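You operate a simulated robot arm through the tools that you are given. There is no shell and no other tool. Be economical: measure what you need, move in short steps, check, and stop when the job is done.

Carry out the task below with a simulated robot arm. There is one attempt and no reset: what you move stays moved.

JOB
Put one of the purple filters from the top of the orange bench in the grey tray. Fetch the cream filter and stand it on the top of the height gauge sheet. Switch the paint meter switch on. Pull the desk drawer open. Do these in any order. Set down upright: cream filter.

The check looks at the end state, three seconds after you hand in, the way a careful person would. Anything else that was tipped, shoved, dropped, spilled or broken makes it a failure.

ROBOT AND FRAMES
A 7-joint arm with a vacuum gripper on a trunk, on a base that drives. Base frame: it is fixed to the floor where the robot stands at the start and does not move with it; the origin is under the middle of the robot, x ahead of it, y to its left, z up; the surface under the hand at the start is at about z = 800. Lengths are in mm, angles in rad, forces in N, time in s.
With the tool pointing down near the work surface it reaches from about 120 to 820 mm from the robot's upright axis, wherever it stands. Its first joint turns from -2.897 to 2.897 rad. Places, roughly: cream filter (8x8x12 cm) [-14400, -5200, 900]; desk drawer [-600, -5800, 700]; grey tray (34x22x6 cm) [500, 300, 800]; paint meter switch [-14500, -4900, 800]; purple filter [750, 500, 750]; top of the height gauge sheet [-15500, -4900, 800]. Payload 1.88 kg.
Tool frame: the origin (TCP) lies in the middle of the cups' lips, and z points out of the cups. The gripper has 1 cup of 32 mm across, covering 32 by 32 mm (tool x, y); the bellows give 14 mm. With the vacuum on, a cup seals on a smooth face that it is pressed against (1 to 4 N); it does not hold porous or soft things. The pull reaches 41 N.
Orientation is told as [roll, pitch, yaw] about the base's x, y, z axes, in that order, counted from this pose: with the cups facing straight down, the tool's x points along the base's -x, its y along +y and its z along -z.

CONTROLS
- The arm moves only by the tool play_rows. Its argument "increments" is a list of rows, each an object of numbers (a shift or turn left out is 0, a gripper value left out holds the last): "tx", "ty", "tz": the shift along the tool's x, y, z in mm; "ax", "ay", "az": the turn, a rotation vector about the tool's x, y, z in rad. In form: [{"tx": .., "ty": .., "tz": .., "ax": .., "ay": .., "az": ..}, ...]. A call has 1 to 12 rows; each row is the pose to reach, as a shift and turn from the pose commanded when the call began, along the tool's axes at that moment. "suction" is the vacuum: 1 switches it on, -1 off, set as the call begins (left out, the last holds). Each row takes 0.2 s and may step no farther than 50 mm and 0.15 rad from the row before; otherwise, or with a gripper value out of range, the whole call is refused. Where a pose cannot be reached the arm comes as near as it can. A force on the tool above 40 N (or 10 N above the force at the start of the call, whichever is more), or a blocked arm, ends the call early, and 0.2 s more pass. The pull builds up within a second once a cup has sealed. Time passes only in rows, and 0.2 s behind the last, so rows that repeat a pose give it time. The reply holds the time, the measured pose of the TCP, the force on the tool along the base axes and the pull of the vacuum, in the units named above and with some noise, with the torque about the TCP (base axes, N m) and any sound that the robot's microphone picked up, and new pictures: "show" is both (left out), scene, wrist or none.
- Cameras (640 x 400 px; columns grow to the right, rows downward): "scene" is now at [16.7, 160.1, 1464.2]; the picture's right is [-0.08, -1.00, 0.00], its down [-0.74, 0.06, -0.67] and it looks along [0.67, -0.06, -0.74] (base axes); focal length 256 px, centre (320, 200). "wrist" rides on the gripper at [82, 14, -216] in the tool frame; the picture's right is [-0.17, 0.99, 0.00], its down [-0.91, -0.15, -0.37] and it looks along [-0.37, -0.06, 0.93] (tool axes); focal length 243 px, centre (320, 200). There is no depth. A picture from a camera that has moved, and an enlarged one, comes with that camera's place and axes in the base frame and with its lens.
- lift_body(by): slides the trunk up (or, below 0, down) by that many mm; the arm and the scene camera ride with it, the base frame stays. It gives what a move gives, with no picture.
- roll_base(legs): drives the robot by 1 to 6 legs, each [ahead, left, turn to the left] in mm, mm and rad, along the robot's own axes; the way and the turn of a leg run together, so that a leg with both is an arc; at most 1500 mm and 3.142 rad a leg. The arm and the cameras ride along, it lands a little off, and it stops where it bumps. It gives what a move gives, and a new picture of the scene camera.
- head_to(pan, tilt): turns the head with the scene camera to pan (to the left, within 2.705 rad either way) and tilt (down, from -0.506 to 1.204), counted from straight ahead of the robot. It gives what a move gives, and a new picture of the scene camera.
- close_up(camera, box): a new picture of the part [left, top, right, bottom] of that camera's present view, enlarged. It takes no simulated time.
- finish_job(): hands the job in; it is judged then, once.

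Go step by step. Nothing tells you exact positions but the pictures and the camera data: compare them with the known pose of the tool, close in by small moves and look again before you grip or let go. The budget is 165 turns and 260 pictures, counting those below and the enlarged ones. Unless the task says otherwise, let go and move clear before handing in, and close with one line.

The tools are called after "Emit:" by a JSON object that holds its "method" and its "body". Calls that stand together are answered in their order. play_rows: Moves the arm, as the interface text tells. Its arguments: {"type":"object","properties":{"increments":{"type":"array"},"suction":{"type":"number"},"show":{"type":"string","enum":["both","scene","wrist","none"]}},"required":["increments"]} The other tools are called the same way: lift_body (by) slides the trunk up or down; roll_base (legs) drives the base; head_to (pan, tilt) turns the head that bears the scene camera; close_up (camera, box) takes an enlarged picture of a part of a camera's view; finish_job () hands the job in.

At the start:

```text
time: 0.0
tcp_pos: [477.1, -7.8, 1094.0]
ee_rot: [0.002, -0.001, 0.0]
force: [-0.1, 0.2, -0.6]
torque: [-0.02, -0.02, -0.01]
pull: 0.2
trunk travel left (down, up): [-425.0, 165.0]
robot x, y, heading: [-3.0, 1.0, 0.005]
head pan, tilt: [-0.082, 0.831]
```

scene: 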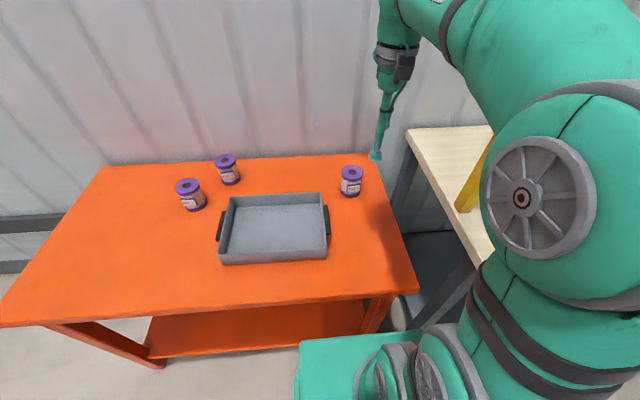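
wrist: 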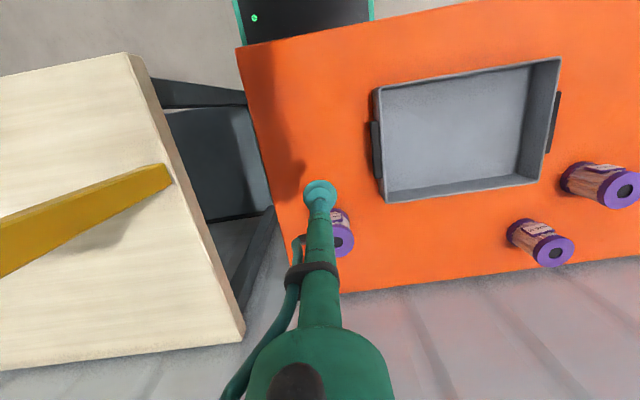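

I see the orange bench with the grey tray and three purple filters. I'll take enlarged views before picking one.

Emit:
{"method": "close_up", "body": {"camera": "scene", "box": [160, 130, 400, 280]}}

Emit:
{"method": "close_up", "body": {"camera": "wrist", "box": [260, 140, 640, 300]}}

```text
2.67 times, centred on (280, 205) of scene
camera zoom: at [16.7, 160.1, 1464.2], right [-0.08, -1.0, 0.0], down [-0.74, 0.06, -0.67], along [0.67, -0.06, -0.74], focal length 682 px, centre (427, 187)
```

zoom: 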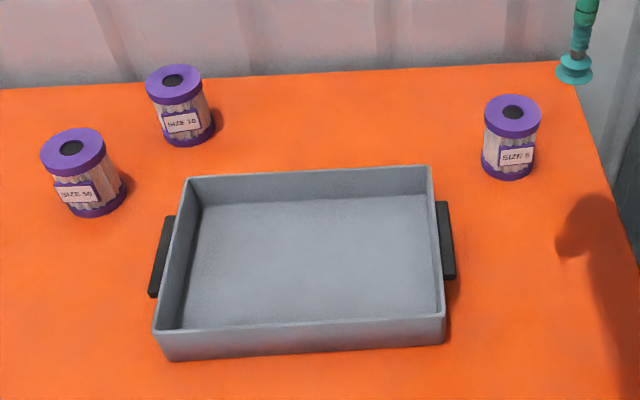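

```text
1.68 times, centred on (450, 220) of wrist
camera zoom: at [395.6, 5.4, 1310.0], right [0.17, 0.99, 0.0], down [0.91, -0.15, 0.37], along [0.37, -0.06, -0.93], focal length 409 px, centre (101, 166)
```

zoom: 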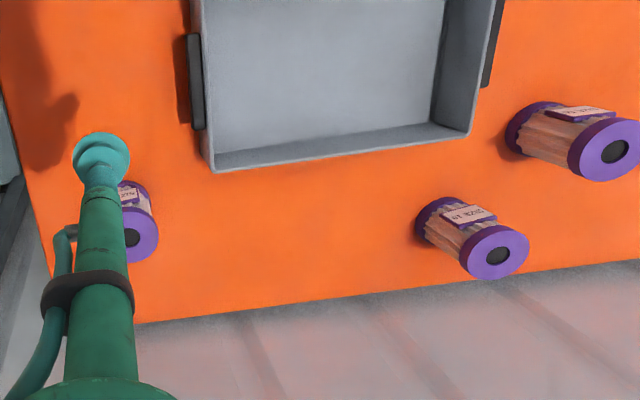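

Any purple filter will do, and the right one (near [661, -3], top at about 885) is the easiest. I'll check whether the dark spot in its cap is a hole.

Emit:
{"method": "close_up", "body": {"camera": "scene", "box": [332, 160, 372, 200]}}

Emit:
{"method": "close_up", "body": {"camera": "wrist", "box": [500, 210, 580, 270]}}

```text
10.00 times, centred on (352, 180) of scene
camera zoom: at [16.7, 160.1, 1464.2], right [-0.08, -1.0, 0.0], down [-0.74, 0.06, -0.67], along [0.67, -0.06, -0.74], focal length 2557 px, centre (0, 400)
```

zoom: 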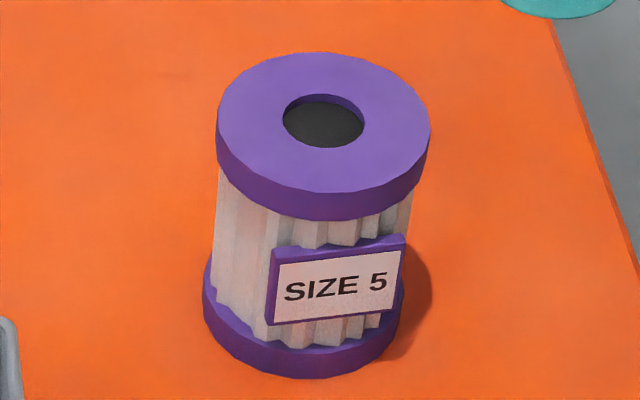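

```text
6.67 times, centred on (540, 240) of wrist
camera zoom: at [395.6, 5.4, 1310.0], right [0.17, 0.99, 0.0], down [0.91, -0.15, 0.37], along [0.37, -0.06, -0.93], focal length 1618 px, centre (-1147, -67)
```

zoom: 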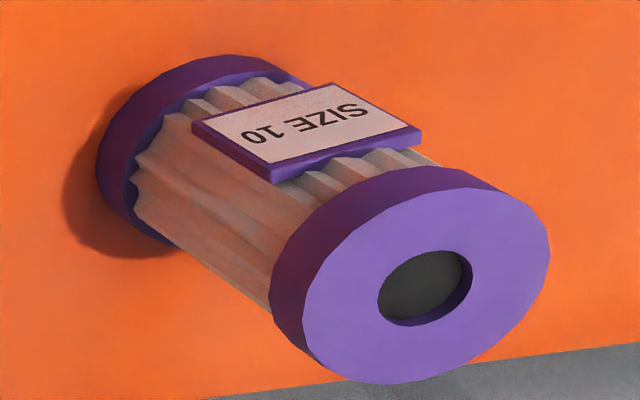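

The cap has a hole about 28 mm across, and there is a small label plate on the front. I'll go over the right filter, look, and test a gentle centred press before trying the label.

Emit:
{"method": "play_rows", "body": {"increments": [{"tx": -35, "tz": 30}, {"tx": -70, "ty": 2, "tz": 60}, {"tx": -105, "ty": 3, "tz": 90}, {"tx": -140, "ty": 4, "tz": 110}, {"tx": -170, "ty": 5, "tz": 130}, {"tx": -184, "ty": 5, "tz": 150}, {"tx": -184, "ty": 5, "tz": 150}]}}

```text
time: 1.6
tcp_pos: [664.1, -6.4, 946.6]
ee_rot: [0.002, 0.0, 0.001]
force: [0.3, 0.6, -0.4]
torque: [0.0, -0.02, 0.0]
pull: 0.2
trunk travel left (down, up): [-425.0, 165.0]
robot x, y, heading: [0.5, -0.7, 0.002]
head pan, tilt: [-0.082, 0.831]
camera scene: at [16.9, 160.0, 1464.2], right [-0.08, -1.0, 0.0], down [-0.74, 0.06, -0.67], along [0.67, -0.06, -0.74], focal length 256 px, centre (320, 200)
camera wrist: at [582.3, 7.3, 1161.8], right [0.17, 0.99, 0.0], down [0.91, -0.15, 0.38], along [0.37, -0.06, -0.93], focal length 243 px, centre (320, 200)
```

scene: 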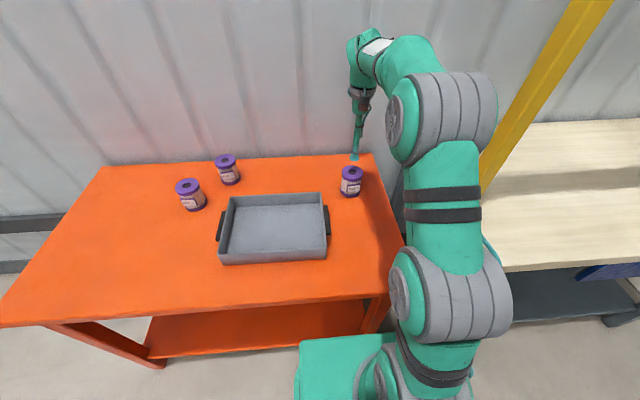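
wrist: 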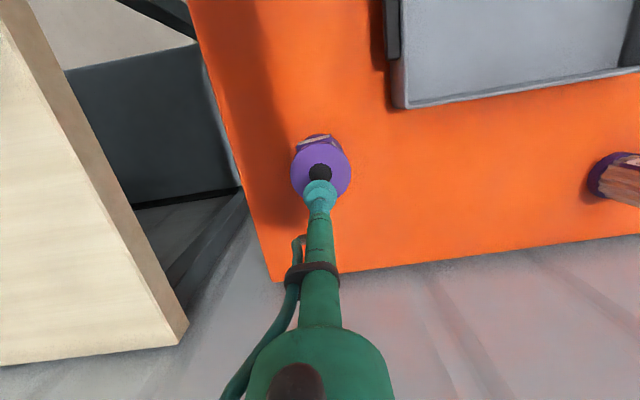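

Emit:
{"method": "close_up", "body": {"camera": "wrist", "box": [280, 130, 360, 210]}}

Emit:
{"method": "close_up", "body": {"camera": "scene", "box": [330, 145, 380, 200]}}

```text
5.00 times, centred on (320, 170) of wrist
camera zoom: at [582.3, 7.3, 1161.8], right [0.17, 0.99, 0.0], down [0.91, -0.15, 0.38], along [0.37, -0.06, -0.93], focal length 1213 px, centre (320, 350)
```

zoom: 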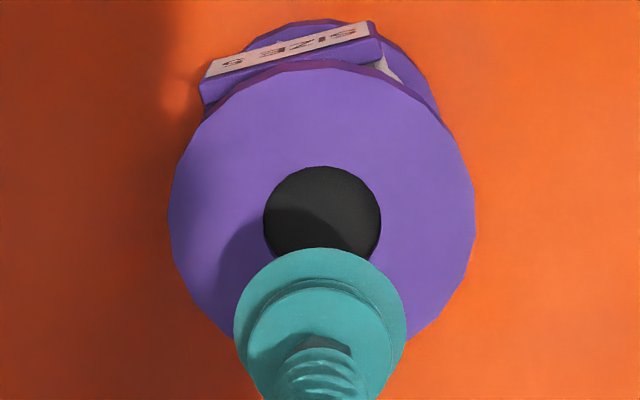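

```text
7.27 times, centred on (355, 172) of scene
camera zoom: at [16.9, 160.0, 1464.2], right [-0.08, -1.0, 0.0], down [-0.74, 0.06, -0.67], along [0.67, -0.06, -0.74], focal length 1860 px, centre (66, 400)
```

zoom: 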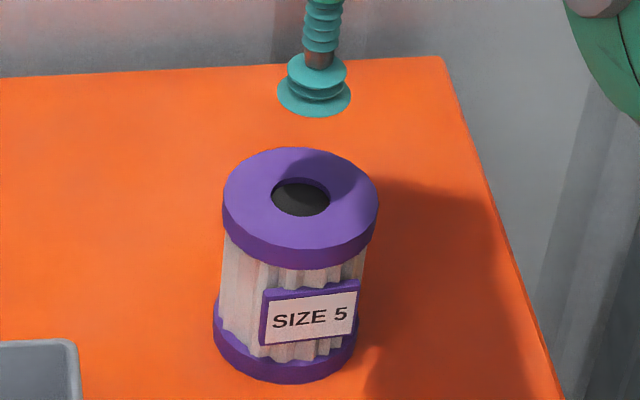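

The hole centre is at about [658, -4.4], so I'll shift 6 mm back and 2 mm left. Then I'll descend gently with the vacuum on.

Emit:
{"method": "play_rows", "body": {"increments": [{"tx": 6, "ty": 2, "tz": 20}, {"tx": 6, "ty": 2, "tz": 45}, {"tx": 6, "ty": 2, "tz": 55}, {"tx": 6, "ty": 2, "tz": 59}, {"tx": 6, "ty": 2, "tz": 62}, {"tx": 6, "ty": 2, "tz": 64}, {"tx": 6, "ty": 2, "tz": 64}, {"tx": 6, "ty": 2, "tz": 64}], "suction": 1, "show": "wrist"}}

```text
time: 3.4
tcp_pos: [657.5, -4.0, 882.1]
ee_rot: [-0.001, -0.004, -0.001]
force: [10.8, -3.4, 29.0]
torque: [-0.02, -0.01, -0.02]
pull: 40.4
trunk travel left (down, up): [-425.0, 165.0]
robot x, y, heading: [0.4, -1.1, 0.0]
head pan, tilt: [-0.082, 0.831]
camera wrist: at [574.0, 10.2, 1097.8], right [0.17, 0.99, 0.0], down [0.91, -0.15, 0.38], along [0.37, -0.06, -0.93], focal length 243 px, centre (320, 200)
```

wrist: 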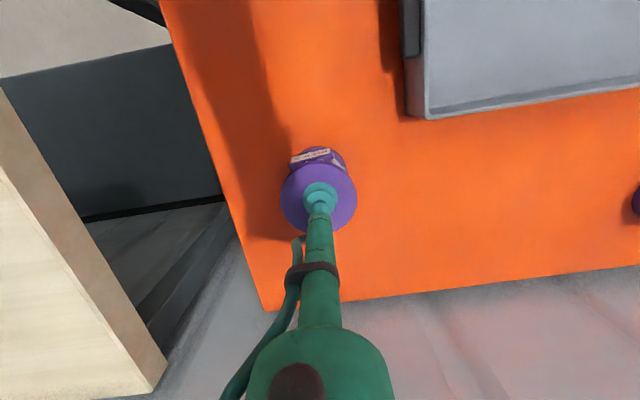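

The cup sealed with a pull of 40 N. I'll lift it 100 mm and check the grip.

Emit:
{"method": "play_rows", "body": {"increments": [{"tz": -5}, {"tz": -15}, {"tz": -35}, {"tz": -60}, {"tz": -85}, {"tz": -110}, {"tz": -110}], "show": "both"}}

```text
time: 5.0
tcp_pos: [656.5, -2.6, 993.2]
ee_rot: [0.001, 0.001, 0.001]
force: [-0.7, -0.4, -3.1]
torque: [0.02, -0.03, -0.01]
pull: 41.2
trunk travel left (down, up): [-425.0, 165.0]
robot x, y, heading: [-2.2, -0.1, -0.002]
head pan, tilt: [-0.082, 0.831]
camera scene: at [16.7, 160.0, 1464.2], right [-0.08, -1.0, 0.0], down [-0.74, 0.06, -0.67], along [0.67, -0.06, -0.74], focal length 256 px, centre (320, 200)
camera wrist: at [573.9, 10.4, 1208.6], right [0.17, 0.99, 0.0], down [0.91, -0.15, 0.37], along [0.37, -0.06, -0.93], focal length 243 px, centre (320, 200)
```

scene: 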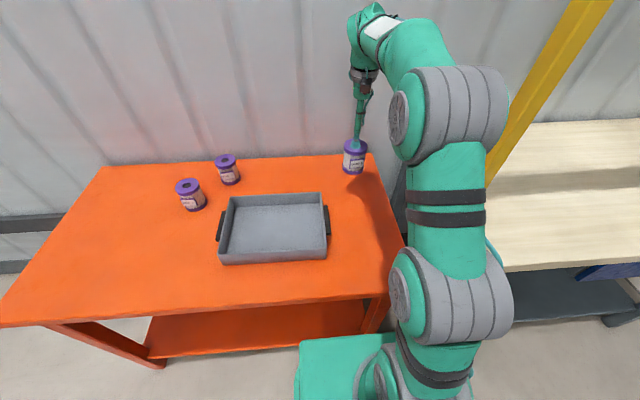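
wrist: 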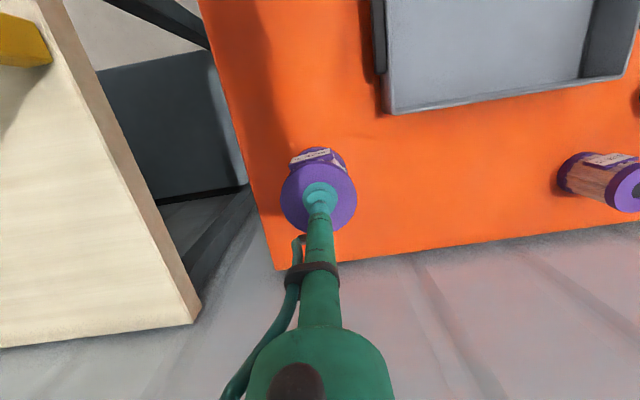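

The filter is hanging from the cup. Next I'll carry it over the tray centre at about [504, 256].

Emit:
{"method": "play_rows", "body": {"increments": [{"tx": 15, "ty": 26}, {"tx": 30, "ty": 52}, {"tx": 48, "ty": 83}, {"tx": 66, "ty": 114}, {"tx": 84, "ty": 145}, {"tx": 102, "ty": 176}, {"tx": 120, "ty": 207}, {"tx": 135, "ty": 233}, {"tx": 147, "ty": 253}, {"tx": 152, "ty": 259}, {"tx": 152, "ty": 259}]}}

```text
time: 7.4
tcp_pos: [504.3, 256.3, 989.9]
ee_rot: [0.0, 0.0, 0.0]
force: [0.0, 0.0, -3.2]
torque: [0.0, -0.01, 0.04]
pull: 40.3
trunk travel left (down, up): [-425.0, 165.0]
robot x, y, heading: [1.8, -2.2, -0.003]
head pan, tilt: [-0.082, 0.831]
camera scene: at [16.7, 160.1, 1464.2], right [-0.08, -1.0, 0.0], down [-0.74, 0.06, -0.67], along [0.67, -0.06, -0.74], focal length 256 px, centre (320, 200)
camera wrist: at [422.5, 271.2, 1205.2], right [0.17, 0.99, 0.0], down [0.91, -0.15, 0.37], along [0.37, -0.06, -0.93], focal length 243 px, centre (320, 200)
```

scene: 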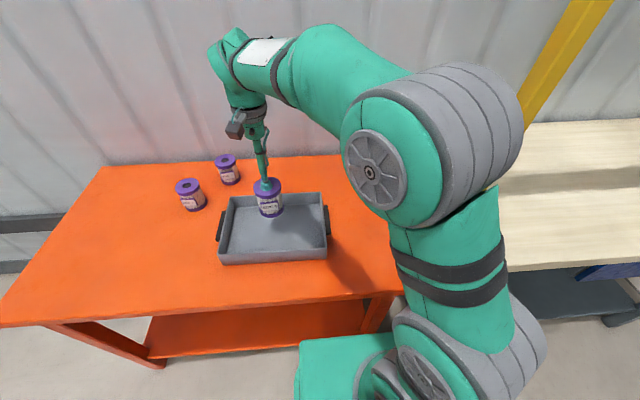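
wrist: 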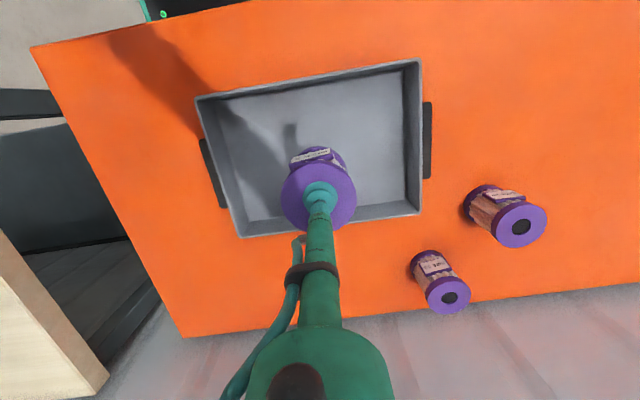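

The filter is over the middle of the tray. I'll lower it until it touches the floor.

Emit:
{"method": "play_rows", "body": {"increments": [{"tz": 30}, {"tz": 60}, {"tz": 80}, {"tz": 88}, {"tz": 93}, {"tz": 96}, {"tz": 98}, {"tz": 100}, {"tz": 100}]}}

```text
time: 9.4
tcp_pos: [503.8, 257.5, 891.0]
ee_rot: [0.001, -0.002, 0.0]
force: [0.8, 0.9, 4.6]
torque: [-0.02, 0.08, -0.06]
pull: 40.3
trunk travel left (down, up): [-425.0, 165.0]
robot x, y, heading: [1.2, -0.9, -0.001]
head pan, tilt: [-0.082, 0.831]
camera scene: at [16.5, 160.0, 1464.4], right [-0.08, -1.0, 0.0], down [-0.74, 0.06, -0.67], along [0.67, -0.06, -0.74], focal length 256 px, centre (320, 200)
camera wrist: at [422.0, 271.6, 1107.1], right [0.17, 0.99, 0.0], down [0.91, -0.15, 0.38], along [0.37, -0.06, -0.93], focal length 243 px, centre (320, 200)
```

scene: 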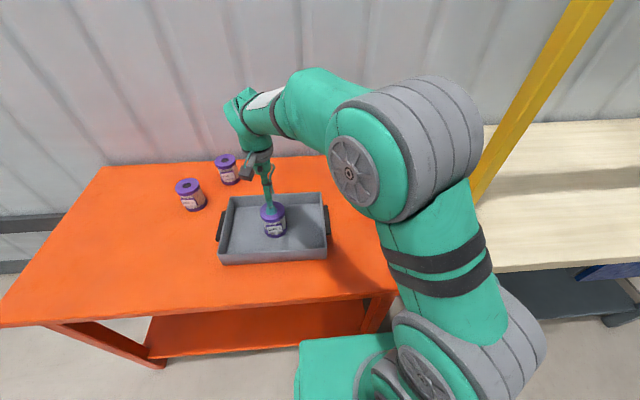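
wrist: 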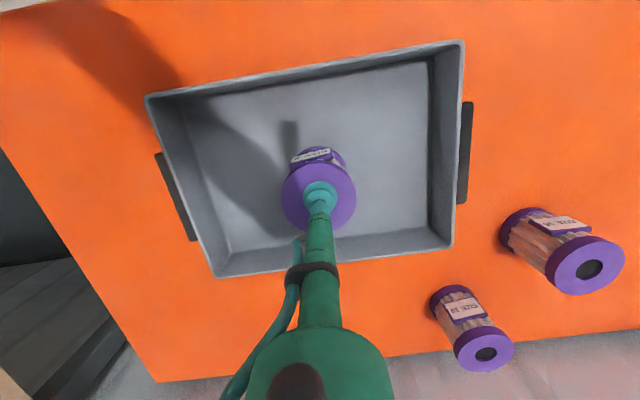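

It's in contact with the tray floor (upward force 4.6 N). I'll release the vacuum, wait, and lift clear.

Emit:
{"method": "play_rows", "body": {"increments": [{"tz": 0}, {"tz": 0}, {"tz": 0}, {"tz": 0}, {"tz": -5}, {"tz": -15}, {"tz": -50}, {"tz": -100}, {"tz": -150}, {"tz": -180}], "suction": -1}}

```text
time: 11.6
tcp_pos: [505.8, 253.8, 1071.7]
ee_rot: [0.0, 0.001, -0.001]
force: [-0.4, 0.2, -0.3]
torque: [-0.01, 0.0, 0.0]
pull: 0.0
trunk travel left (down, up): [-425.0, 165.0]
robot x, y, heading: [-2.5, 1.7, 0.001]
head pan, tilt: [-0.082, 0.831]
camera scene: at [16.8, 160.1, 1464.2], right [-0.08, -1.0, 0.0], down [-0.74, 0.06, -0.67], along [0.67, -0.06, -0.74], focal length 256 px, centre (320, 200)
camera wrist: at [424.3, 268.6, 1288.1], right [0.17, 0.99, 0.0], down [0.91, -0.15, 0.37], along [0.37, -0.06, -0.93], focal length 243 px, centre (320, 200)
```

scene: 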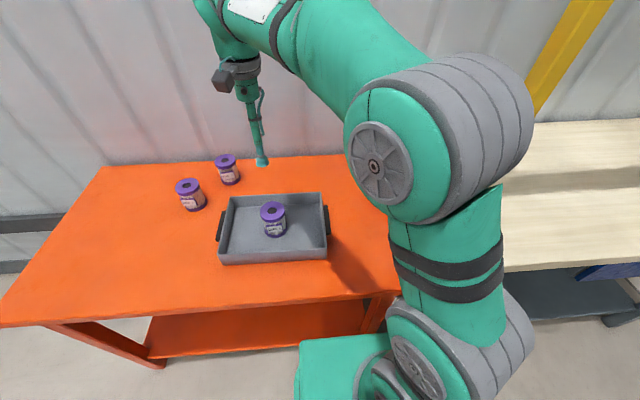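
wrist: 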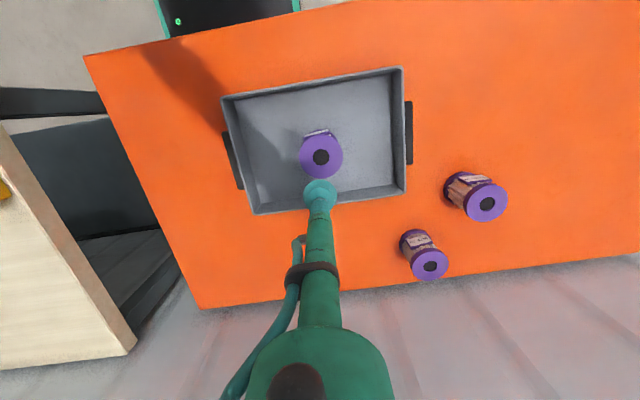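

The purple filter stands in the tray. I'll tuck the arm in and back away a little, then look around before driving.

Emit:
{"method": "play_rows", "body": {"increments": [{"tx": 15, "ty": -35, "tz": -10}, {"tx": 30, "ty": -70, "tz": -20}, {"tx": 50, "ty": -105, "tz": -30}, {"tx": 70, "ty": -140, "tz": -40}, {"tx": 90, "ty": -175, "tz": -50}, {"tx": 110, "ty": -210, "tz": -60}, {"tx": 130, "ty": -250, "tz": -70}, {"tx": 150, "ty": -254, "tz": -80}], "show": "none"}}

Emit:
{"method": "head_to", "body": {"pan": -1.5, "tilt": 0.4}}

Emit:
{"method": "head_to", "body": {"pan": -2.6, "tilt": 0.4}}

Emit:
{"method": "head_to", "body": {"pan": 2.3, "tilt": 0.4}}

```text
time: 13.4
tcp_pos: [352.0, 2.0, 1151.2]
ee_rot: [-0.001, 0.0, -0.002]
force: [0.4, 0.6, -0.6]
torque: [-0.04, 0.03, 0.01]
pull: 0.1
trunk travel left (down, up): [-425.0, 165.0]
robot x, y, heading: [3.2, -3.3, -0.005]
head pan, tilt: [-0.082, 0.831]
```

```text
time: 14.9
tcp_pos: [353.2, 3.2, 1149.3]
ee_rot: [0.001, -0.001, 0.001]
force: [0.9, -0.3, 0.6]
torque: [0.01, -0.01, -0.01]
pull: 0.0
trunk travel left (down, up): [-425.0, 165.0]
robot x, y, heading: [4.5, 0.9, -0.0]
head pan, tilt: [-1.499, 0.4]
camera scene: at [-55.5, 74.2, 1501.8], right [-1.0, -0.07, 0.0], down [-0.03, 0.39, -0.92], along [0.07, -0.92, -0.39], focal length 256 px, centre (320, 200)
```

scene: 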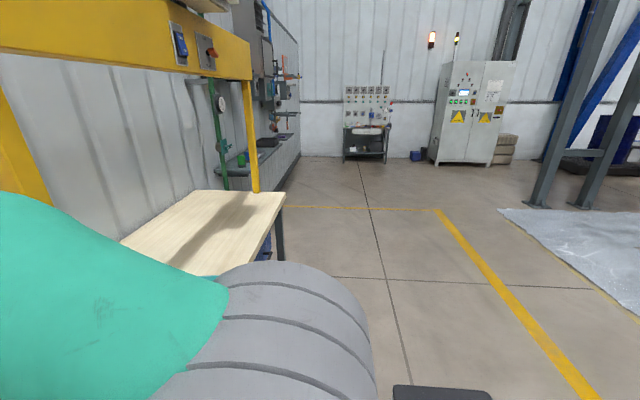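

```text
time: 16.3
tcp_pos: [351.3, 2.0, 1149.0]
ee_rot: [0.0, -0.001, -0.001]
force: [0.5, 0.4, 0.5]
torque: [0.02, -0.02, 0.0]
pull: 0.1
trunk travel left (down, up): [-425.0, 165.0]
robot x, y, heading: [-4.0, 0.0, -0.001]
head pan, tilt: [-2.601, 0.4]
camera scene: at [-141.6, 118.8, 1501.8], right [-0.52, 0.86, 0.0], down [0.33, 0.2, -0.92], along [-0.79, -0.48, -0.39], focal length 256 px, centre (320, 200)
```

scene: 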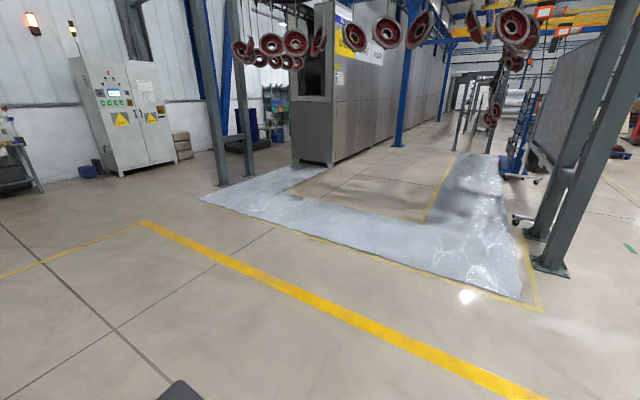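

```text
time: 20.1
tcp_pos: [351.7, 3.0, 1149.9]
ee_rot: [0.0, -0.001, -0.002]
force: [0.6, 0.3, 0.2]
torque: [0.01, 0.01, 0.0]
pull: 0.1
trunk travel left (down, up): [-425.0, 165.0]
robot x, y, heading: [-0.2, 0.7, 0.001]
head pan, tilt: [2.3, 0.4]
camera scene: at [-123.9, 235.6, 1501.8], right [0.75, 0.67, 0.0], down [0.26, -0.29, -0.92], along [-0.61, 0.69, -0.39], focal length 256 px, centre (320, 200)
```

scene: 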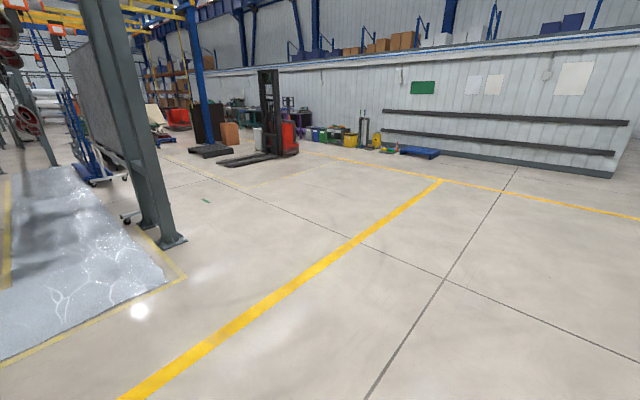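

The desk drawer unit (pegboard with a small desk) is visible near [-650, -5800]. I'll back off, turn right, and drive toward it along the clear floor.

Emit:
{"method": "roll_base", "body": {"legs": [[-680, 0, 0], [0, 0, -1.571], [1500, 0, 0], [1500, 0, 0], [900, 0, 0]]}}

Emit:
{"method": "head_to", "body": {"pan": 0, "tilt": 0.4}}

```text
time: 46.1
tcp_pos: [-868.2, -4244.8, 1149.3]
ee_rot: [0.001, 0.0, -1.637]
force: [-0.4, -0.6, 0.1]
torque: [-0.05, -0.03, -0.02]
pull: 0.1
trunk travel left (down, up): [-425.0, 165.0]
robot x, y, heading: [-849.4, -3891.4, -1.638]
head pan, tilt: [2.3, 0.4]
camera scene: at [-608.9, -3785.0, 1501.8], right [0.62, -0.79, 0.0], down [-0.31, -0.24, -0.92], along [0.73, 0.57, -0.39], focal length 256 px, centre (320, 200)
```

scene: 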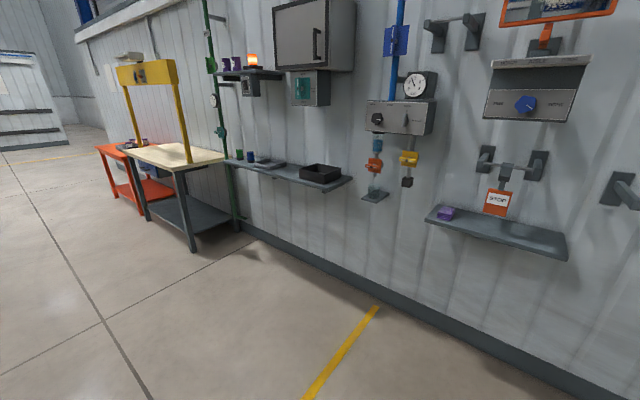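

```text
time: 48.3
tcp_pos: [-868.4, -4245.3, 1148.7]
ee_rot: [0.0, -0.002, -1.638]
force: [-0.8, -0.4, 0.1]
torque: [0.02, 0.03, 0.0]
pull: 0.0
trunk travel left (down, up): [-425.0, 165.0]
robot x, y, heading: [-846.4, -3892.0, -1.633]
head pan, tilt: [0.0, 0.4]
camera scene: at [-687.9, -3934.5, 1501.8], right [-1.0, 0.07, 0.0], down [0.03, 0.39, -0.92], along [-0.06, -0.92, -0.39], focal length 256 px, centre (320, 200)
```

scene: 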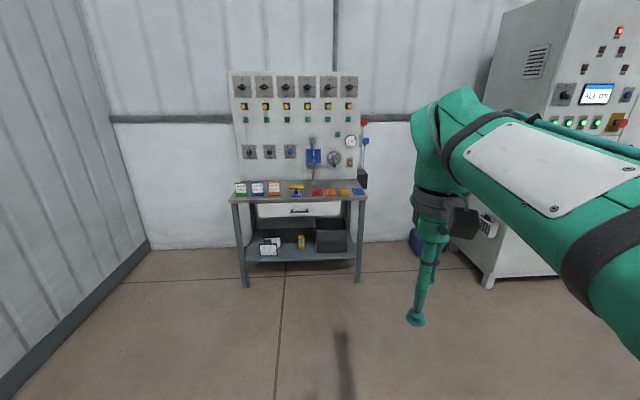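

Emit:
{"method": "close_up", "body": {"camera": "scene", "box": [220, 165, 380, 265]}}

```text
4.00 times, centred on (300, 215) of scene
camera zoom: at [-687.9, -3934.5, 1501.8], right [-1.0, 0.07, 0.0], down [0.03, 0.39, -0.92], along [-0.06, -0.92, -0.39], focal length 1023 px, centre (400, 140)
```

zoom: 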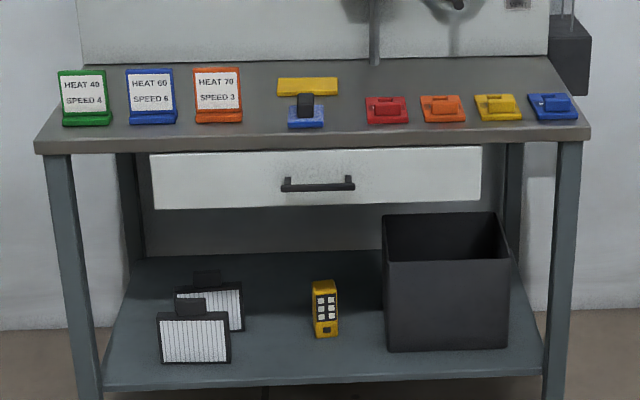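

The drawer has a smooth white front (z about 640–757, centre x about -647, y about -5650) with a bar handle. I'll approach so the cup meets the panel just left of the handle, near x -530.

Emit:
{"method": "roll_base", "body": {"legs": [[0, 0, 0.066], [0, 316, 0], [850, 0, 0]]}}

Emit:
{"method": "lift_body", "body": {"by": -330}}

Emit:
{"method": "head_to", "body": {"pan": -0.1, "tilt": 0.5}}

```text
time: 55.0
tcp_pos: [-524.7, -5106.9, 1149.9]
ee_rot: [0.002, 0.0, -1.563]
force: [0.4, 1.0, -0.3]
torque: [0.02, 0.0, -0.02]
pull: 0.1
trunk travel left (down, up): [-425.0, 165.0]
robot x, y, heading: [-532.9, -4755.3, -1.565]
head pan, tilt: [0.0, 0.4]
camera scene: at [-369.1, -4783.5, 1501.8], right [-1.0, -0.01, 0.0], down [0.0, 0.39, -0.92], along [0.01, -0.92, -0.39], focal length 256 px, centre (320, 200)
```

scene: 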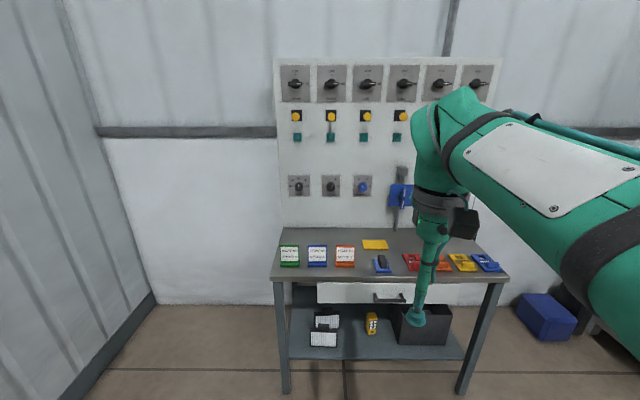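

```text
time: 58.2
tcp_pos: [-524.9, -5108.0, 819.6]
ee_rot: [0.0, 0.0, -1.563]
force: [-0.5, -0.3, -0.1]
torque: [0.03, 0.01, 0.02]
pull: 0.2
trunk travel left (down, up): [-95.0, 495.0]
robot x, y, heading: [-533.2, -4755.1, -1.559]
head pan, tilt: [0.0, 0.4]
```

```text
time: 58.9
tcp_pos: [-526.2, -5105.9, 819.7]
ee_rot: [0.001, -0.001, -1.564]
force: [0.6, -0.2, 0.0]
torque: [0.0, 0.0, 0.0]
pull: 0.0
trunk travel left (down, up): [-95.0, 495.0]
robot x, y, heading: [-527.0, -4754.2, -1.566]
head pan, tilt: [-0.099, 0.499]
camera scene: at [-378.2, -4781.6, 1162.7], right [-1.0, 0.09, 0.0], down [0.04, 0.48, -0.88], along [-0.08, -0.87, -0.48], focal length 256 px, centre (320, 200)
```

scene: 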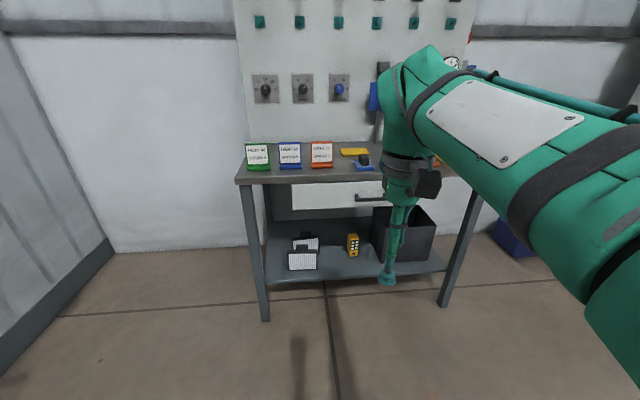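

Now I'll rotate the tool to face ahead while moving it forward and down to about z 700.

Emit:
{"method": "play_rows", "body": {"increments": [{"tx": -23, "tz": 11, "ay": -0.143}, {"tx": -46, "tz": 22, "ay": -0.286}, {"tx": -69, "tz": 33, "ay": -0.429}, {"tx": -92, "tz": 44, "ay": -0.571}, {"tx": -115, "tz": 55, "ay": -0.714}, {"tx": -138, "tz": 66, "ay": -0.857}, {"tx": -161, "tz": 77, "ay": -1.0}, {"tx": -184, "tz": 88, "ay": -1.143}, {"tx": -207, "tz": 99, "ay": -1.286}, {"tx": -230, "tz": 110, "ay": -1.429}, {"tx": -250, "tz": 120, "ay": -1.571}, {"tx": -250, "tz": 120, "ay": -1.571}]}}

```text
time: 60.3
tcp_pos: [-527.1, -5253.6, 677.0]
ee_rot: [-0.001, -0.65, -1.568]
force: [-0.5, -0.4, -0.1]
torque: [-0.01, -0.02, -0.02]
pull: 0.0
trunk travel left (down, up): [-95.0, 495.0]
robot x, y, heading: [-532.0, -4754.9, -1.563]
head pan, tilt: [-0.099, 0.499]
stopped in row 7: the arm was blocked; the commanded pose is now the measured one
camera scene: at [-378.2, -4786.8, 1164.7], right [-1.0, 0.09, 0.0], down [0.04, 0.48, -0.88], along [-0.08, -0.87, -0.48], focal length 256 px, centre (320, 200)
camera wrist: at [-513.3, -5057.3, 798.8], right [0.99, -0.13, 0.1], down [-0.15, -0.5, 0.85], along [-0.06, -0.86, -0.51], focal length 243 px, centre (320, 200)
```

scene: 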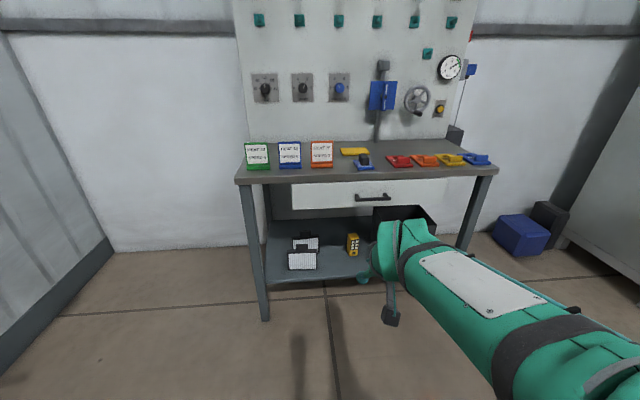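
wrist: 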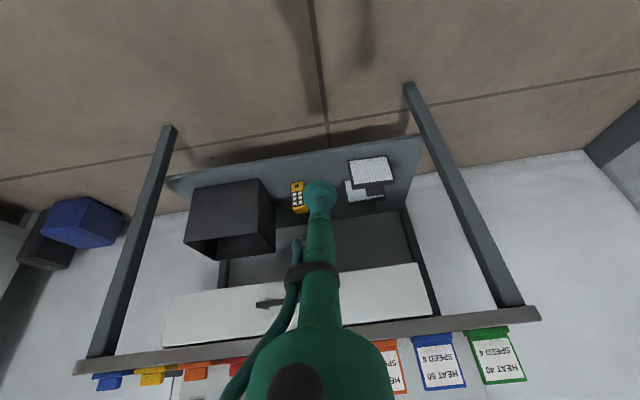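

The arm was blocked partway at pitch -0.65, probably by being too folded. I'll extend forward at this pitch first, then continue the turn.

Emit:
{"method": "play_rows", "body": {"increments": [{"tx": -29, "tz": 12}, {"tx": -57, "tz": 24}, {"tx": -86, "tz": 36}, {"tx": -114, "tz": 49}, {"tx": -114, "tz": 49, "ay": -0.14}, {"tx": -114, "tz": 49, "ay": -0.28}, {"tx": -114, "tz": 49, "ay": -0.42}, {"tx": -114, "tz": 49, "ay": -0.56}, {"tx": -114, "tz": 49, "ay": -0.7}, {"tx": -114, "tz": 49, "ay": -0.82}, {"tx": -114, "tz": 49, "ay": -0.92}, {"tx": -114, "tz": 49, "ay": -0.92}], "show": "scene"}}

```text
time: 62.2
tcp_pos: [-526.5, -5431.5, 650.8]
ee_rot: [0.02, -1.024, -1.595]
force: [-1.5, -0.2, -0.7]
torque: [-0.11, 0.02, 0.01]
pull: 0.1
out of reach, approached as far as the arm can: row 9
trunk travel left (down, up): [-95.0, 495.0]
robot x, y, heading: [-532.7, -4756.9, -1.56]
head pan, tilt: [-0.099, 0.499]
stopped in row 9: the arm was blocked; the commanded pose is now the measured one
camera scene: at [-378.1, -4791.1, 1162.1], right [-1.0, 0.09, 0.0], down [0.04, 0.48, -0.87], along [-0.08, -0.87, -0.49], focal length 256 px, centre (320, 200)
```

scene: 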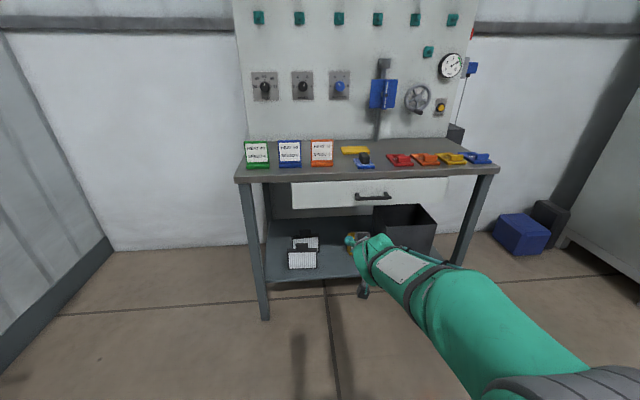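

The wrist bend seems to be at its limit because the forearm slopes down. I'll lower the trunk further, back off a bit, and stretch the arm so the forearm is flatter.

Emit:
{"method": "roll_base", "body": {"legs": [[-150, 0, 0]]}}

Emit:
{"method": "lift_body", "body": {"by": -92}}

Emit:
{"method": "play_rows", "body": {"increments": [{"tx": -40, "tz": 20}, {"tx": -80, "tz": 40}, {"tx": -120, "tz": 60}, {"tx": -160, "tz": 80}, {"tx": -200, "tz": 100}, {"tx": -237, "tz": 119}, {"tx": -237, "tz": 119, "ay": -0.14}, {"tx": -237, "tz": 119, "ay": -0.28}, {"tx": -237, "tz": 119, "ay": -0.42}, {"tx": -237, "tz": 119, "ay": -0.547}, {"tx": -237, "tz": 119, "ay": -0.547}]}}

```text
time: 63.6
tcp_pos: [-528.4, -5284.1, 650.3]
ee_rot: [0.02, -1.023, -1.592]
force: [-0.1, 0.9, -0.7]
torque: [-0.01, 0.03, 0.01]
pull: 0.0
trunk travel left (down, up): [-95.0, 495.0]
robot x, y, heading: [-537.1, -4606.8, -1.562]
head pan, tilt: [-0.099, 0.499]
camera scene: at [-379.1, -4643.9, 1162.9], right [-1.0, 0.09, 0.0], down [0.04, 0.48, -0.87], along [-0.08, -0.87, -0.49], focal length 256 px, centre (320, 200)
```

scene: 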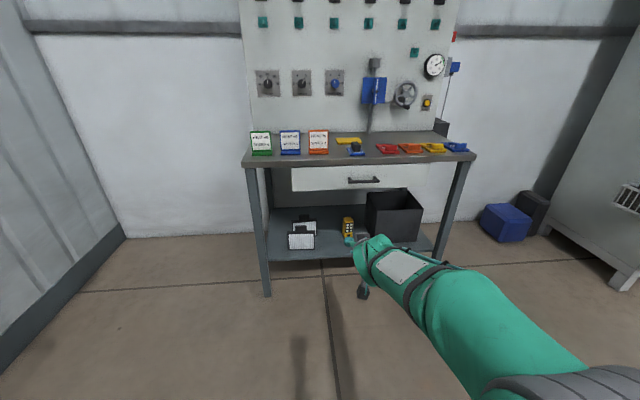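

```text
time: 64.9
tcp_pos: [-528.4, -5283.1, 553.4]
ee_rot: [0.021, -1.016, -1.591]
force: [-0.3, 0.4, 0.0]
torque: [0.02, 0.0, 0.01]
pull: 0.0
trunk travel left (down, up): [-3.0, 587.0]
robot x, y, heading: [-531.5, -4610.8, -1.564]
head pan, tilt: [-0.099, 0.499]
```

```text
time: 67.3
tcp_pos: [-530.9, -5502.3, 705.8]
ee_rot: [2.164, -1.556, 2.543]
force: [0.6, 0.3, 0.3]
torque: [-0.02, 0.03, 0.01]
pull: 0.1
trunk travel left (down, up): [-3.0, 587.0]
robot x, y, heading: [-531.5, -4610.1, -1.558]
head pan, tilt: [-0.099, 0.499]
camera scene: at [-379.5, -4634.7, 1070.7], right [-1.0, 0.09, 0.0], down [0.04, 0.48, -0.88], along [-0.08, -0.87, -0.48], focal length 256 px, centre (320, 200)
camera wrist: at [-514.5, -5287.7, 621.9], right [0.98, 0.0, 0.18], down [-0.16, 0.38, 0.91], along [-0.07, -0.92, 0.38], focal length 243 px, centre (320, 200)
```

scene: 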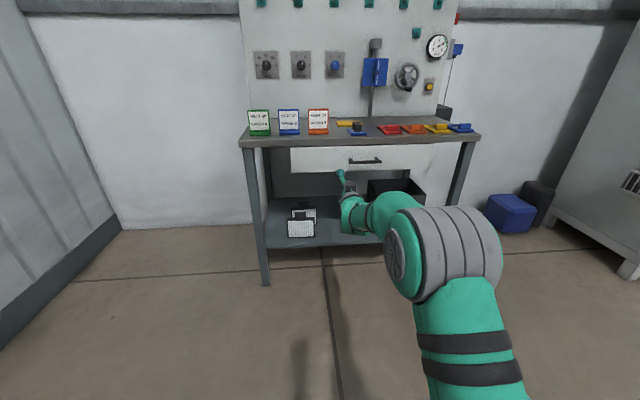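
wrist: 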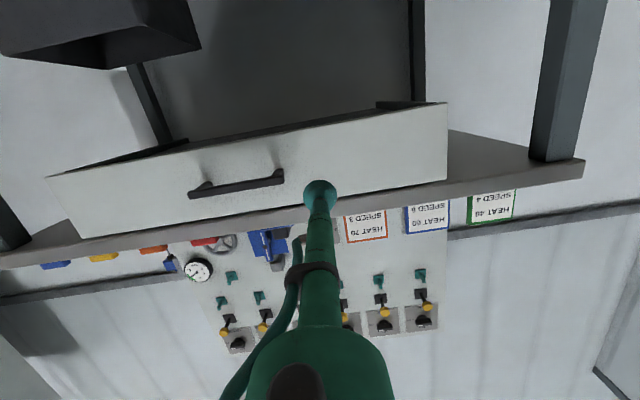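

The tool is now horizontal at z 706, with the panel at about y -5610. I'll close in most of the way.

Emit:
{"method": "play_rows", "body": {"increments": [{"tz": 30}, {"tz": 60}, {"tz": 80}, {"tz": 90}, {"tz": 90}], "suction": 1}}

```text
time: 68.5
tcp_pos: [-531.3, -5593.5, 704.1]
ee_rot: [2.117, -1.559, 2.591]
force: [-0.2, 0.6, 0.3]
torque: [0.03, 0.0, -0.01]
pull: 0.0
trunk travel left (down, up): [-3.0, 587.0]
robot x, y, heading: [-533.6, -4608.6, -1.565]
head pan, tilt: [-0.099, 0.499]
camera scene: at [-379.5, -4634.7, 1070.7], right [-1.0, 0.09, 0.0], down [0.04, 0.48, -0.88], along [-0.08, -0.87, -0.48], focal length 256 px, centre (320, 200)
camera wrist: at [-515.6, -5377.7, 621.2], right [0.98, 0.0, 0.18], down [-0.16, 0.38, 0.91], along [-0.07, -0.92, 0.37], focal length 243 px, centre (320, 200)
```

scene: 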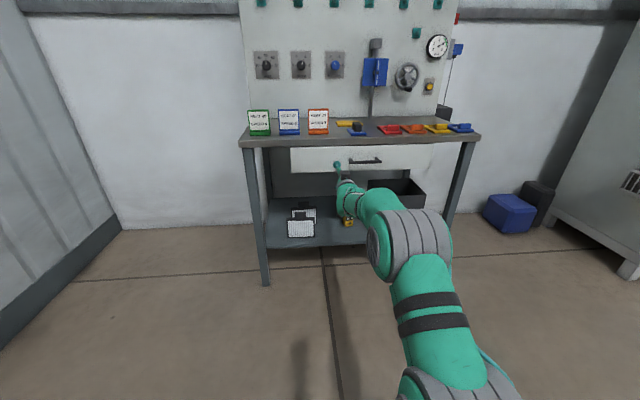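
wrist: 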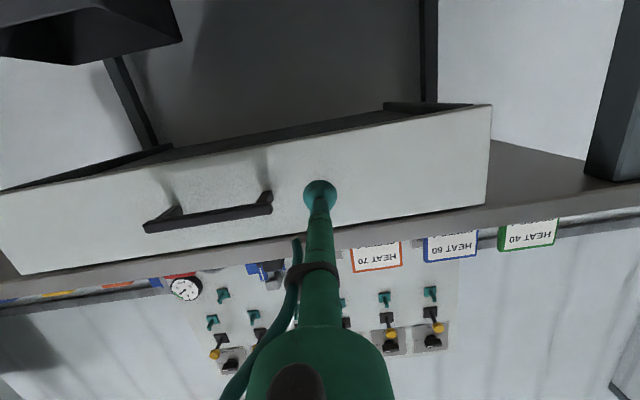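

Still about 20 mm or more from the panel and well placed to the left of the handle. I'll advance slowly with the vacuum on.

Emit:
{"method": "play_rows", "body": {"increments": [{"tz": 8}, {"tz": 16}, {"tz": 22}, {"tz": 26}, {"tz": 30}, {"tz": 30}, {"tz": 30}], "show": "wrist"}}

```text
time: 70.1
tcp_pos: [-531.3, -5624.0, 705.7]
ee_rot: [2.117, -1.557, 2.587]
force: [-0.1, 0.4, 0.1]
torque: [0.03, 0.02, -0.01]
pull: 0.0
trunk travel left (down, up): [-3.0, 587.0]
robot x, y, heading: [-535.1, -4607.2, -1.556]
head pan, tilt: [-0.099, 0.499]
camera wrist: at [-515.6, -5408.1, 622.0], right [0.98, 0.0, 0.18], down [-0.16, 0.38, 0.91], along [-0.07, -0.92, 0.37], focal length 243 px, centre (320, 200)
```

wrist: 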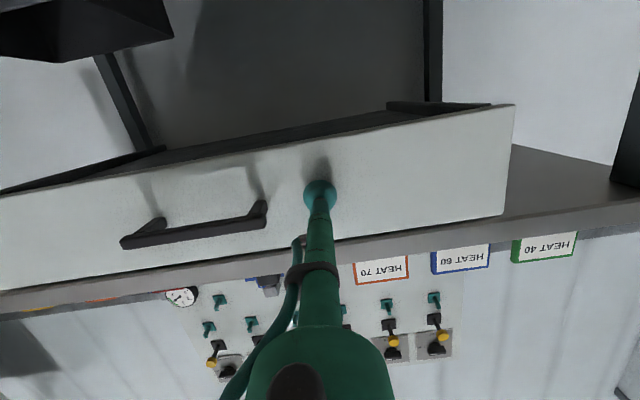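

Emit:
{"method": "play_rows", "body": {"increments": [{"tz": 5}, {"tz": 10}, {"tz": 14}, {"tz": 18}, {"tz": 21}, {"tz": 21}, {"tz": 21}], "show": "wrist"}}

```text
time: 71.7
tcp_pos: [-531.8, -5644.7, 708.0]
ee_rot: [2.154, -1.557, 2.552]
force: [-1.4, 14.2, -1.0]
torque: [0.16, 0.1, 0.21]
pull: 40.5
trunk travel left (down, up): [-3.0, 587.0]
robot x, y, heading: [-530.1, -4611.8, -1.562]
head pan, tilt: [-0.099, 0.499]
camera wrist: at [-515.8, -5429.0, 623.3], right [0.98, -0.01, 0.18], down [-0.16, 0.38, 0.91], along [-0.07, -0.92, 0.38], focal length 243 px, centre (320, 200)
```

wrist: 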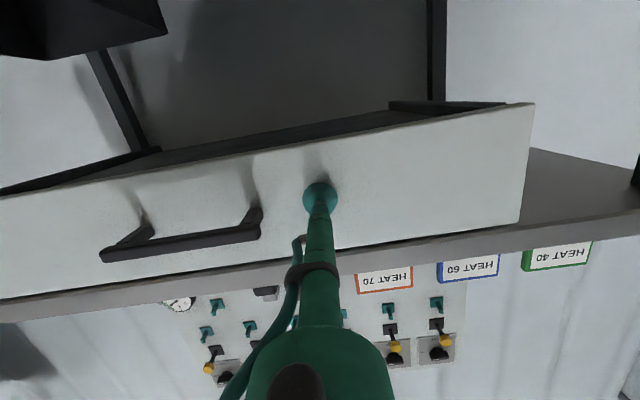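

Sealed on the panel with a pull of 40 N. I'll pull the drawer slowly with the arm.

Emit:
{"method": "play_rows", "body": {"increments": [{"tz": -8}, {"tz": -18}, {"tz": -30}, {"tz": -42}, {"tz": -54}, {"tz": -66}, {"tz": -78}, {"tz": -90}, {"tz": -102}, {"tz": -114}, {"tz": -126}, {"tz": -138}]}}

```text
time: 74.3
tcp_pos: [-531.3, -5507.2, 707.4]
ee_rot: [2.265, -1.557, 2.441]
force: [-7.3, 0.4, 7.7]
torque: [0.29, 0.07, 0.2]
pull: 40.5
trunk travel left (down, up): [-3.0, 587.0]
robot x, y, heading: [-533.7, -4608.2, -1.562]
head pan, tilt: [-0.099, 0.499]
camera scene: at [-379.9, -4634.1, 1070.8], right [-1.0, 0.09, 0.0], down [0.04, 0.48, -0.88], along [-0.08, -0.87, -0.48], focal length 256 px, centre (320, 200)
camera wrist: at [-515.8, -5290.8, 622.8], right [0.98, 0.0, 0.18], down [-0.16, 0.38, 0.91], along [-0.07, -0.92, 0.38], focal length 243 px, centre (320, 200)
```

scene: 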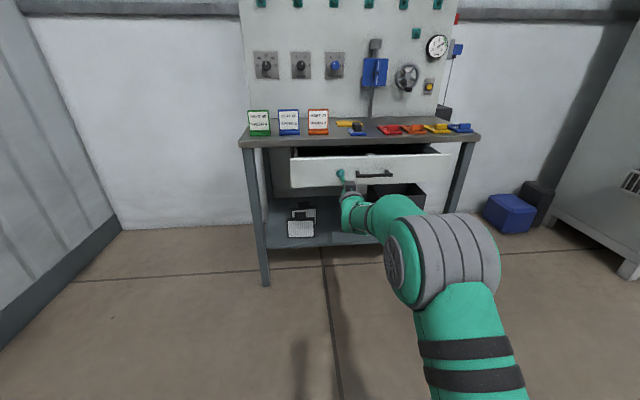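
wrist: 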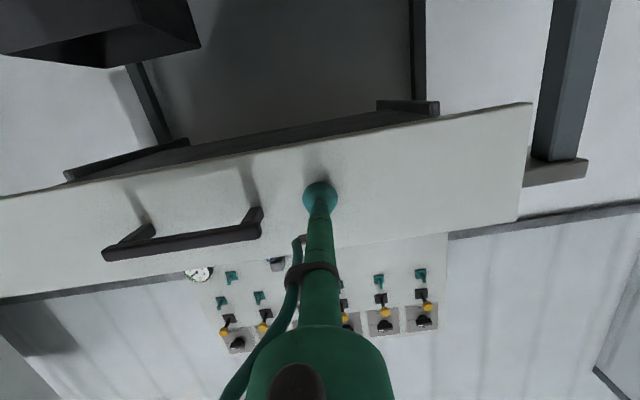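

The drawer is open by about 137 mm. I'll pull a further ~100 mm carefully.

Emit:
{"method": "play_rows", "body": {"increments": [{"tz": -10}, {"tz": -20}, {"tz": -30}, {"tz": -40}, {"tz": -50}, {"tz": -60}, {"tz": -70}, {"tz": -80}, {"tz": -90}, {"tz": -100}, {"tz": -100}]}}

```text
time: 76.7
tcp_pos: [-530.6, -5404.9, 705.3]
ee_rot: [2.318, -1.555, 2.389]
force: [4.2, 0.7, 13.2]
torque: [0.23, -0.14, 0.06]
pull: 41.1
trunk travel left (down, up): [-3.0, 587.0]
robot x, y, heading: [-533.4, -4608.7, -1.562]
head pan, tilt: [-0.099, 0.499]
camera scene: at [-379.2, -4633.7, 1070.8], right [-1.0, 0.09, 0.0], down [0.04, 0.48, -0.88], along [-0.08, -0.87, -0.48], focal length 256 px, centre (320, 200)
camera wrist: at [-515.3, -5190.1, 621.5], right [0.98, 0.0, 0.18], down [-0.16, 0.38, 0.91], along [-0.07, -0.92, 0.38], focal length 243 px, centre (320, 200)
```

scene: 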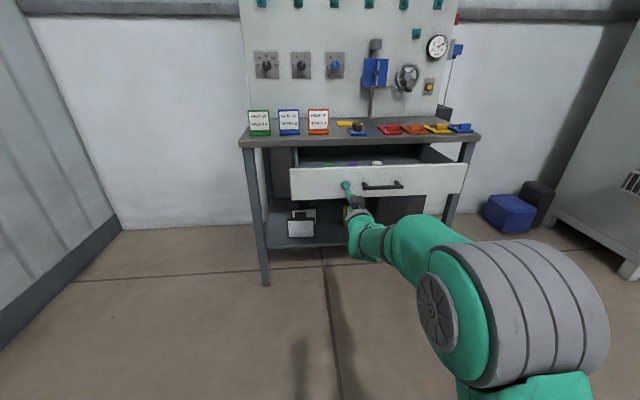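
wrist: 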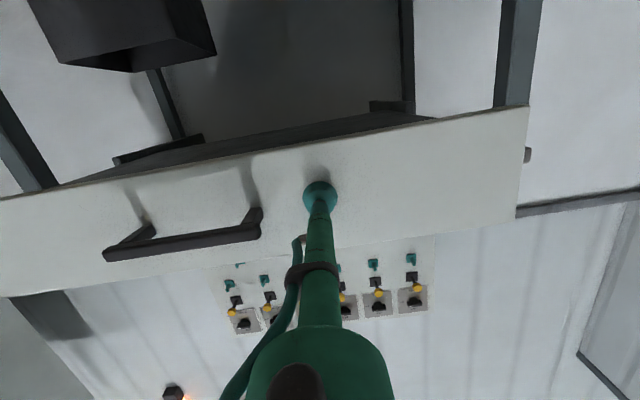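

The drawer is open by about 240 mm, which is plenty. I'll release and back straight away.

Emit:
{"method": "play_rows", "body": {"increments": [{"tz": 0}, {"tz": 0}, {"tz": 0}, {"tz": 0}, {"tz": 0}, {"tz": -5}, {"tz": -15}, {"tz": -25}], "suction": -1, "show": "none"}}

Emit:
{"method": "roll_base", "body": {"legs": [[-500, 0, 0]]}}

```text
time: 78.5
tcp_pos: [-531.5, -5379.5, 705.4]
ee_rot: [2.119, -1.558, 2.587]
force: [0.2, 0.5, 0.1]
torque: [-0.01, -0.02, -0.04]
pull: 0.0
trunk travel left (down, up): [-3.0, 587.0]
robot x, y, heading: [-535.0, -4611.4, -1.557]
head pan, tilt: [-0.099, 0.499]
```

```text
time: 81.5
tcp_pos: [-536.5, -4864.8, 704.6]
ee_rot: [2.117, -1.559, 2.59]
force: [0.1, 1.1, 0.2]
torque: [0.0, -0.01, 0.02]
pull: 0.1
trunk travel left (down, up): [-3.0, 587.0]
robot x, y, heading: [-540.1, -4091.1, -1.56]
head pan, tilt: [-0.099, 0.499]
camera scene: at [-384.3, -4120.5, 1070.7], right [-1.0, 0.09, 0.0], down [0.04, 0.48, -0.88], along [-0.08, -0.87, -0.48], focal length 256 px, centre (320, 200)
```

scene: 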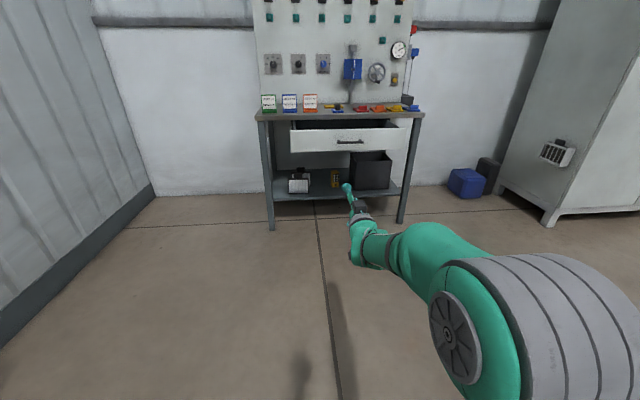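

The drawer stays open. I'll raise the trunk and tuck the tool back down, then survey the route west.

Emit:
{"method": "lift_body", "body": {"by": 422}}

Emit:
{"method": "play_rows", "body": {"increments": [{"tz": -35, "ay": 0.131}, {"tz": -70, "ay": 0.262}, {"tz": -105, "ay": 0.393}, {"tz": -140, "ay": 0.524}, {"tz": -175, "ay": 0.655}, {"tz": -210, "ay": 0.785}, {"tz": -245, "ay": 0.916}, {"tz": -280, "ay": 1.047}, {"tz": -315, "ay": 1.178}, {"tz": -350, "ay": 1.309}, {"tz": -385, "ay": 1.44}, {"tz": -420, "ay": 1.571}], "show": "none"}}

Emit:
{"method": "head_to", "body": {"pan": -1.4, "tilt": 0.3}}

```text
refused: 422 is not a number from -400 to 400
```

```text
time: 84.1
tcp_pos: [-533.9, -4443.8, 703.3]
ee_rot: [0.011, -0.007, -1.577]
force: [0.3, -0.1, 1.4]
torque: [-0.04, 0.03, 0.01]
pull: 0.0
trunk travel left (down, up): [-3.0, 587.0]
robot x, y, heading: [-537.0, -4093.5, -1.563]
head pan, tilt: [-0.099, 0.499]
```

```text
time: 85.5
tcp_pos: [-534.1, -4445.6, 701.4]
ee_rot: [0.009, -0.008, -1.575]
force: [-0.4, 0.4, -0.3]
torque: [0.01, -0.01, 0.01]
pull: 0.1
trunk travel left (down, up): [-3.0, 587.0]
robot x, y, heading: [-538.4, -4094.7, -1.561]
head pan, tilt: [-1.4, 0.3]
camera scene: at [-467.9, -4046.7, 1089.1], right [-0.18, 0.98, 0.0], down [0.29, 0.05, -0.96], along [-0.94, -0.17, -0.3], focal length 256 px, centre (320, 200)
```

scene: 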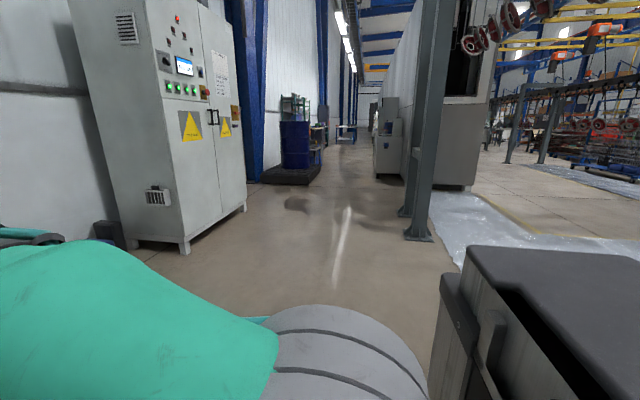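

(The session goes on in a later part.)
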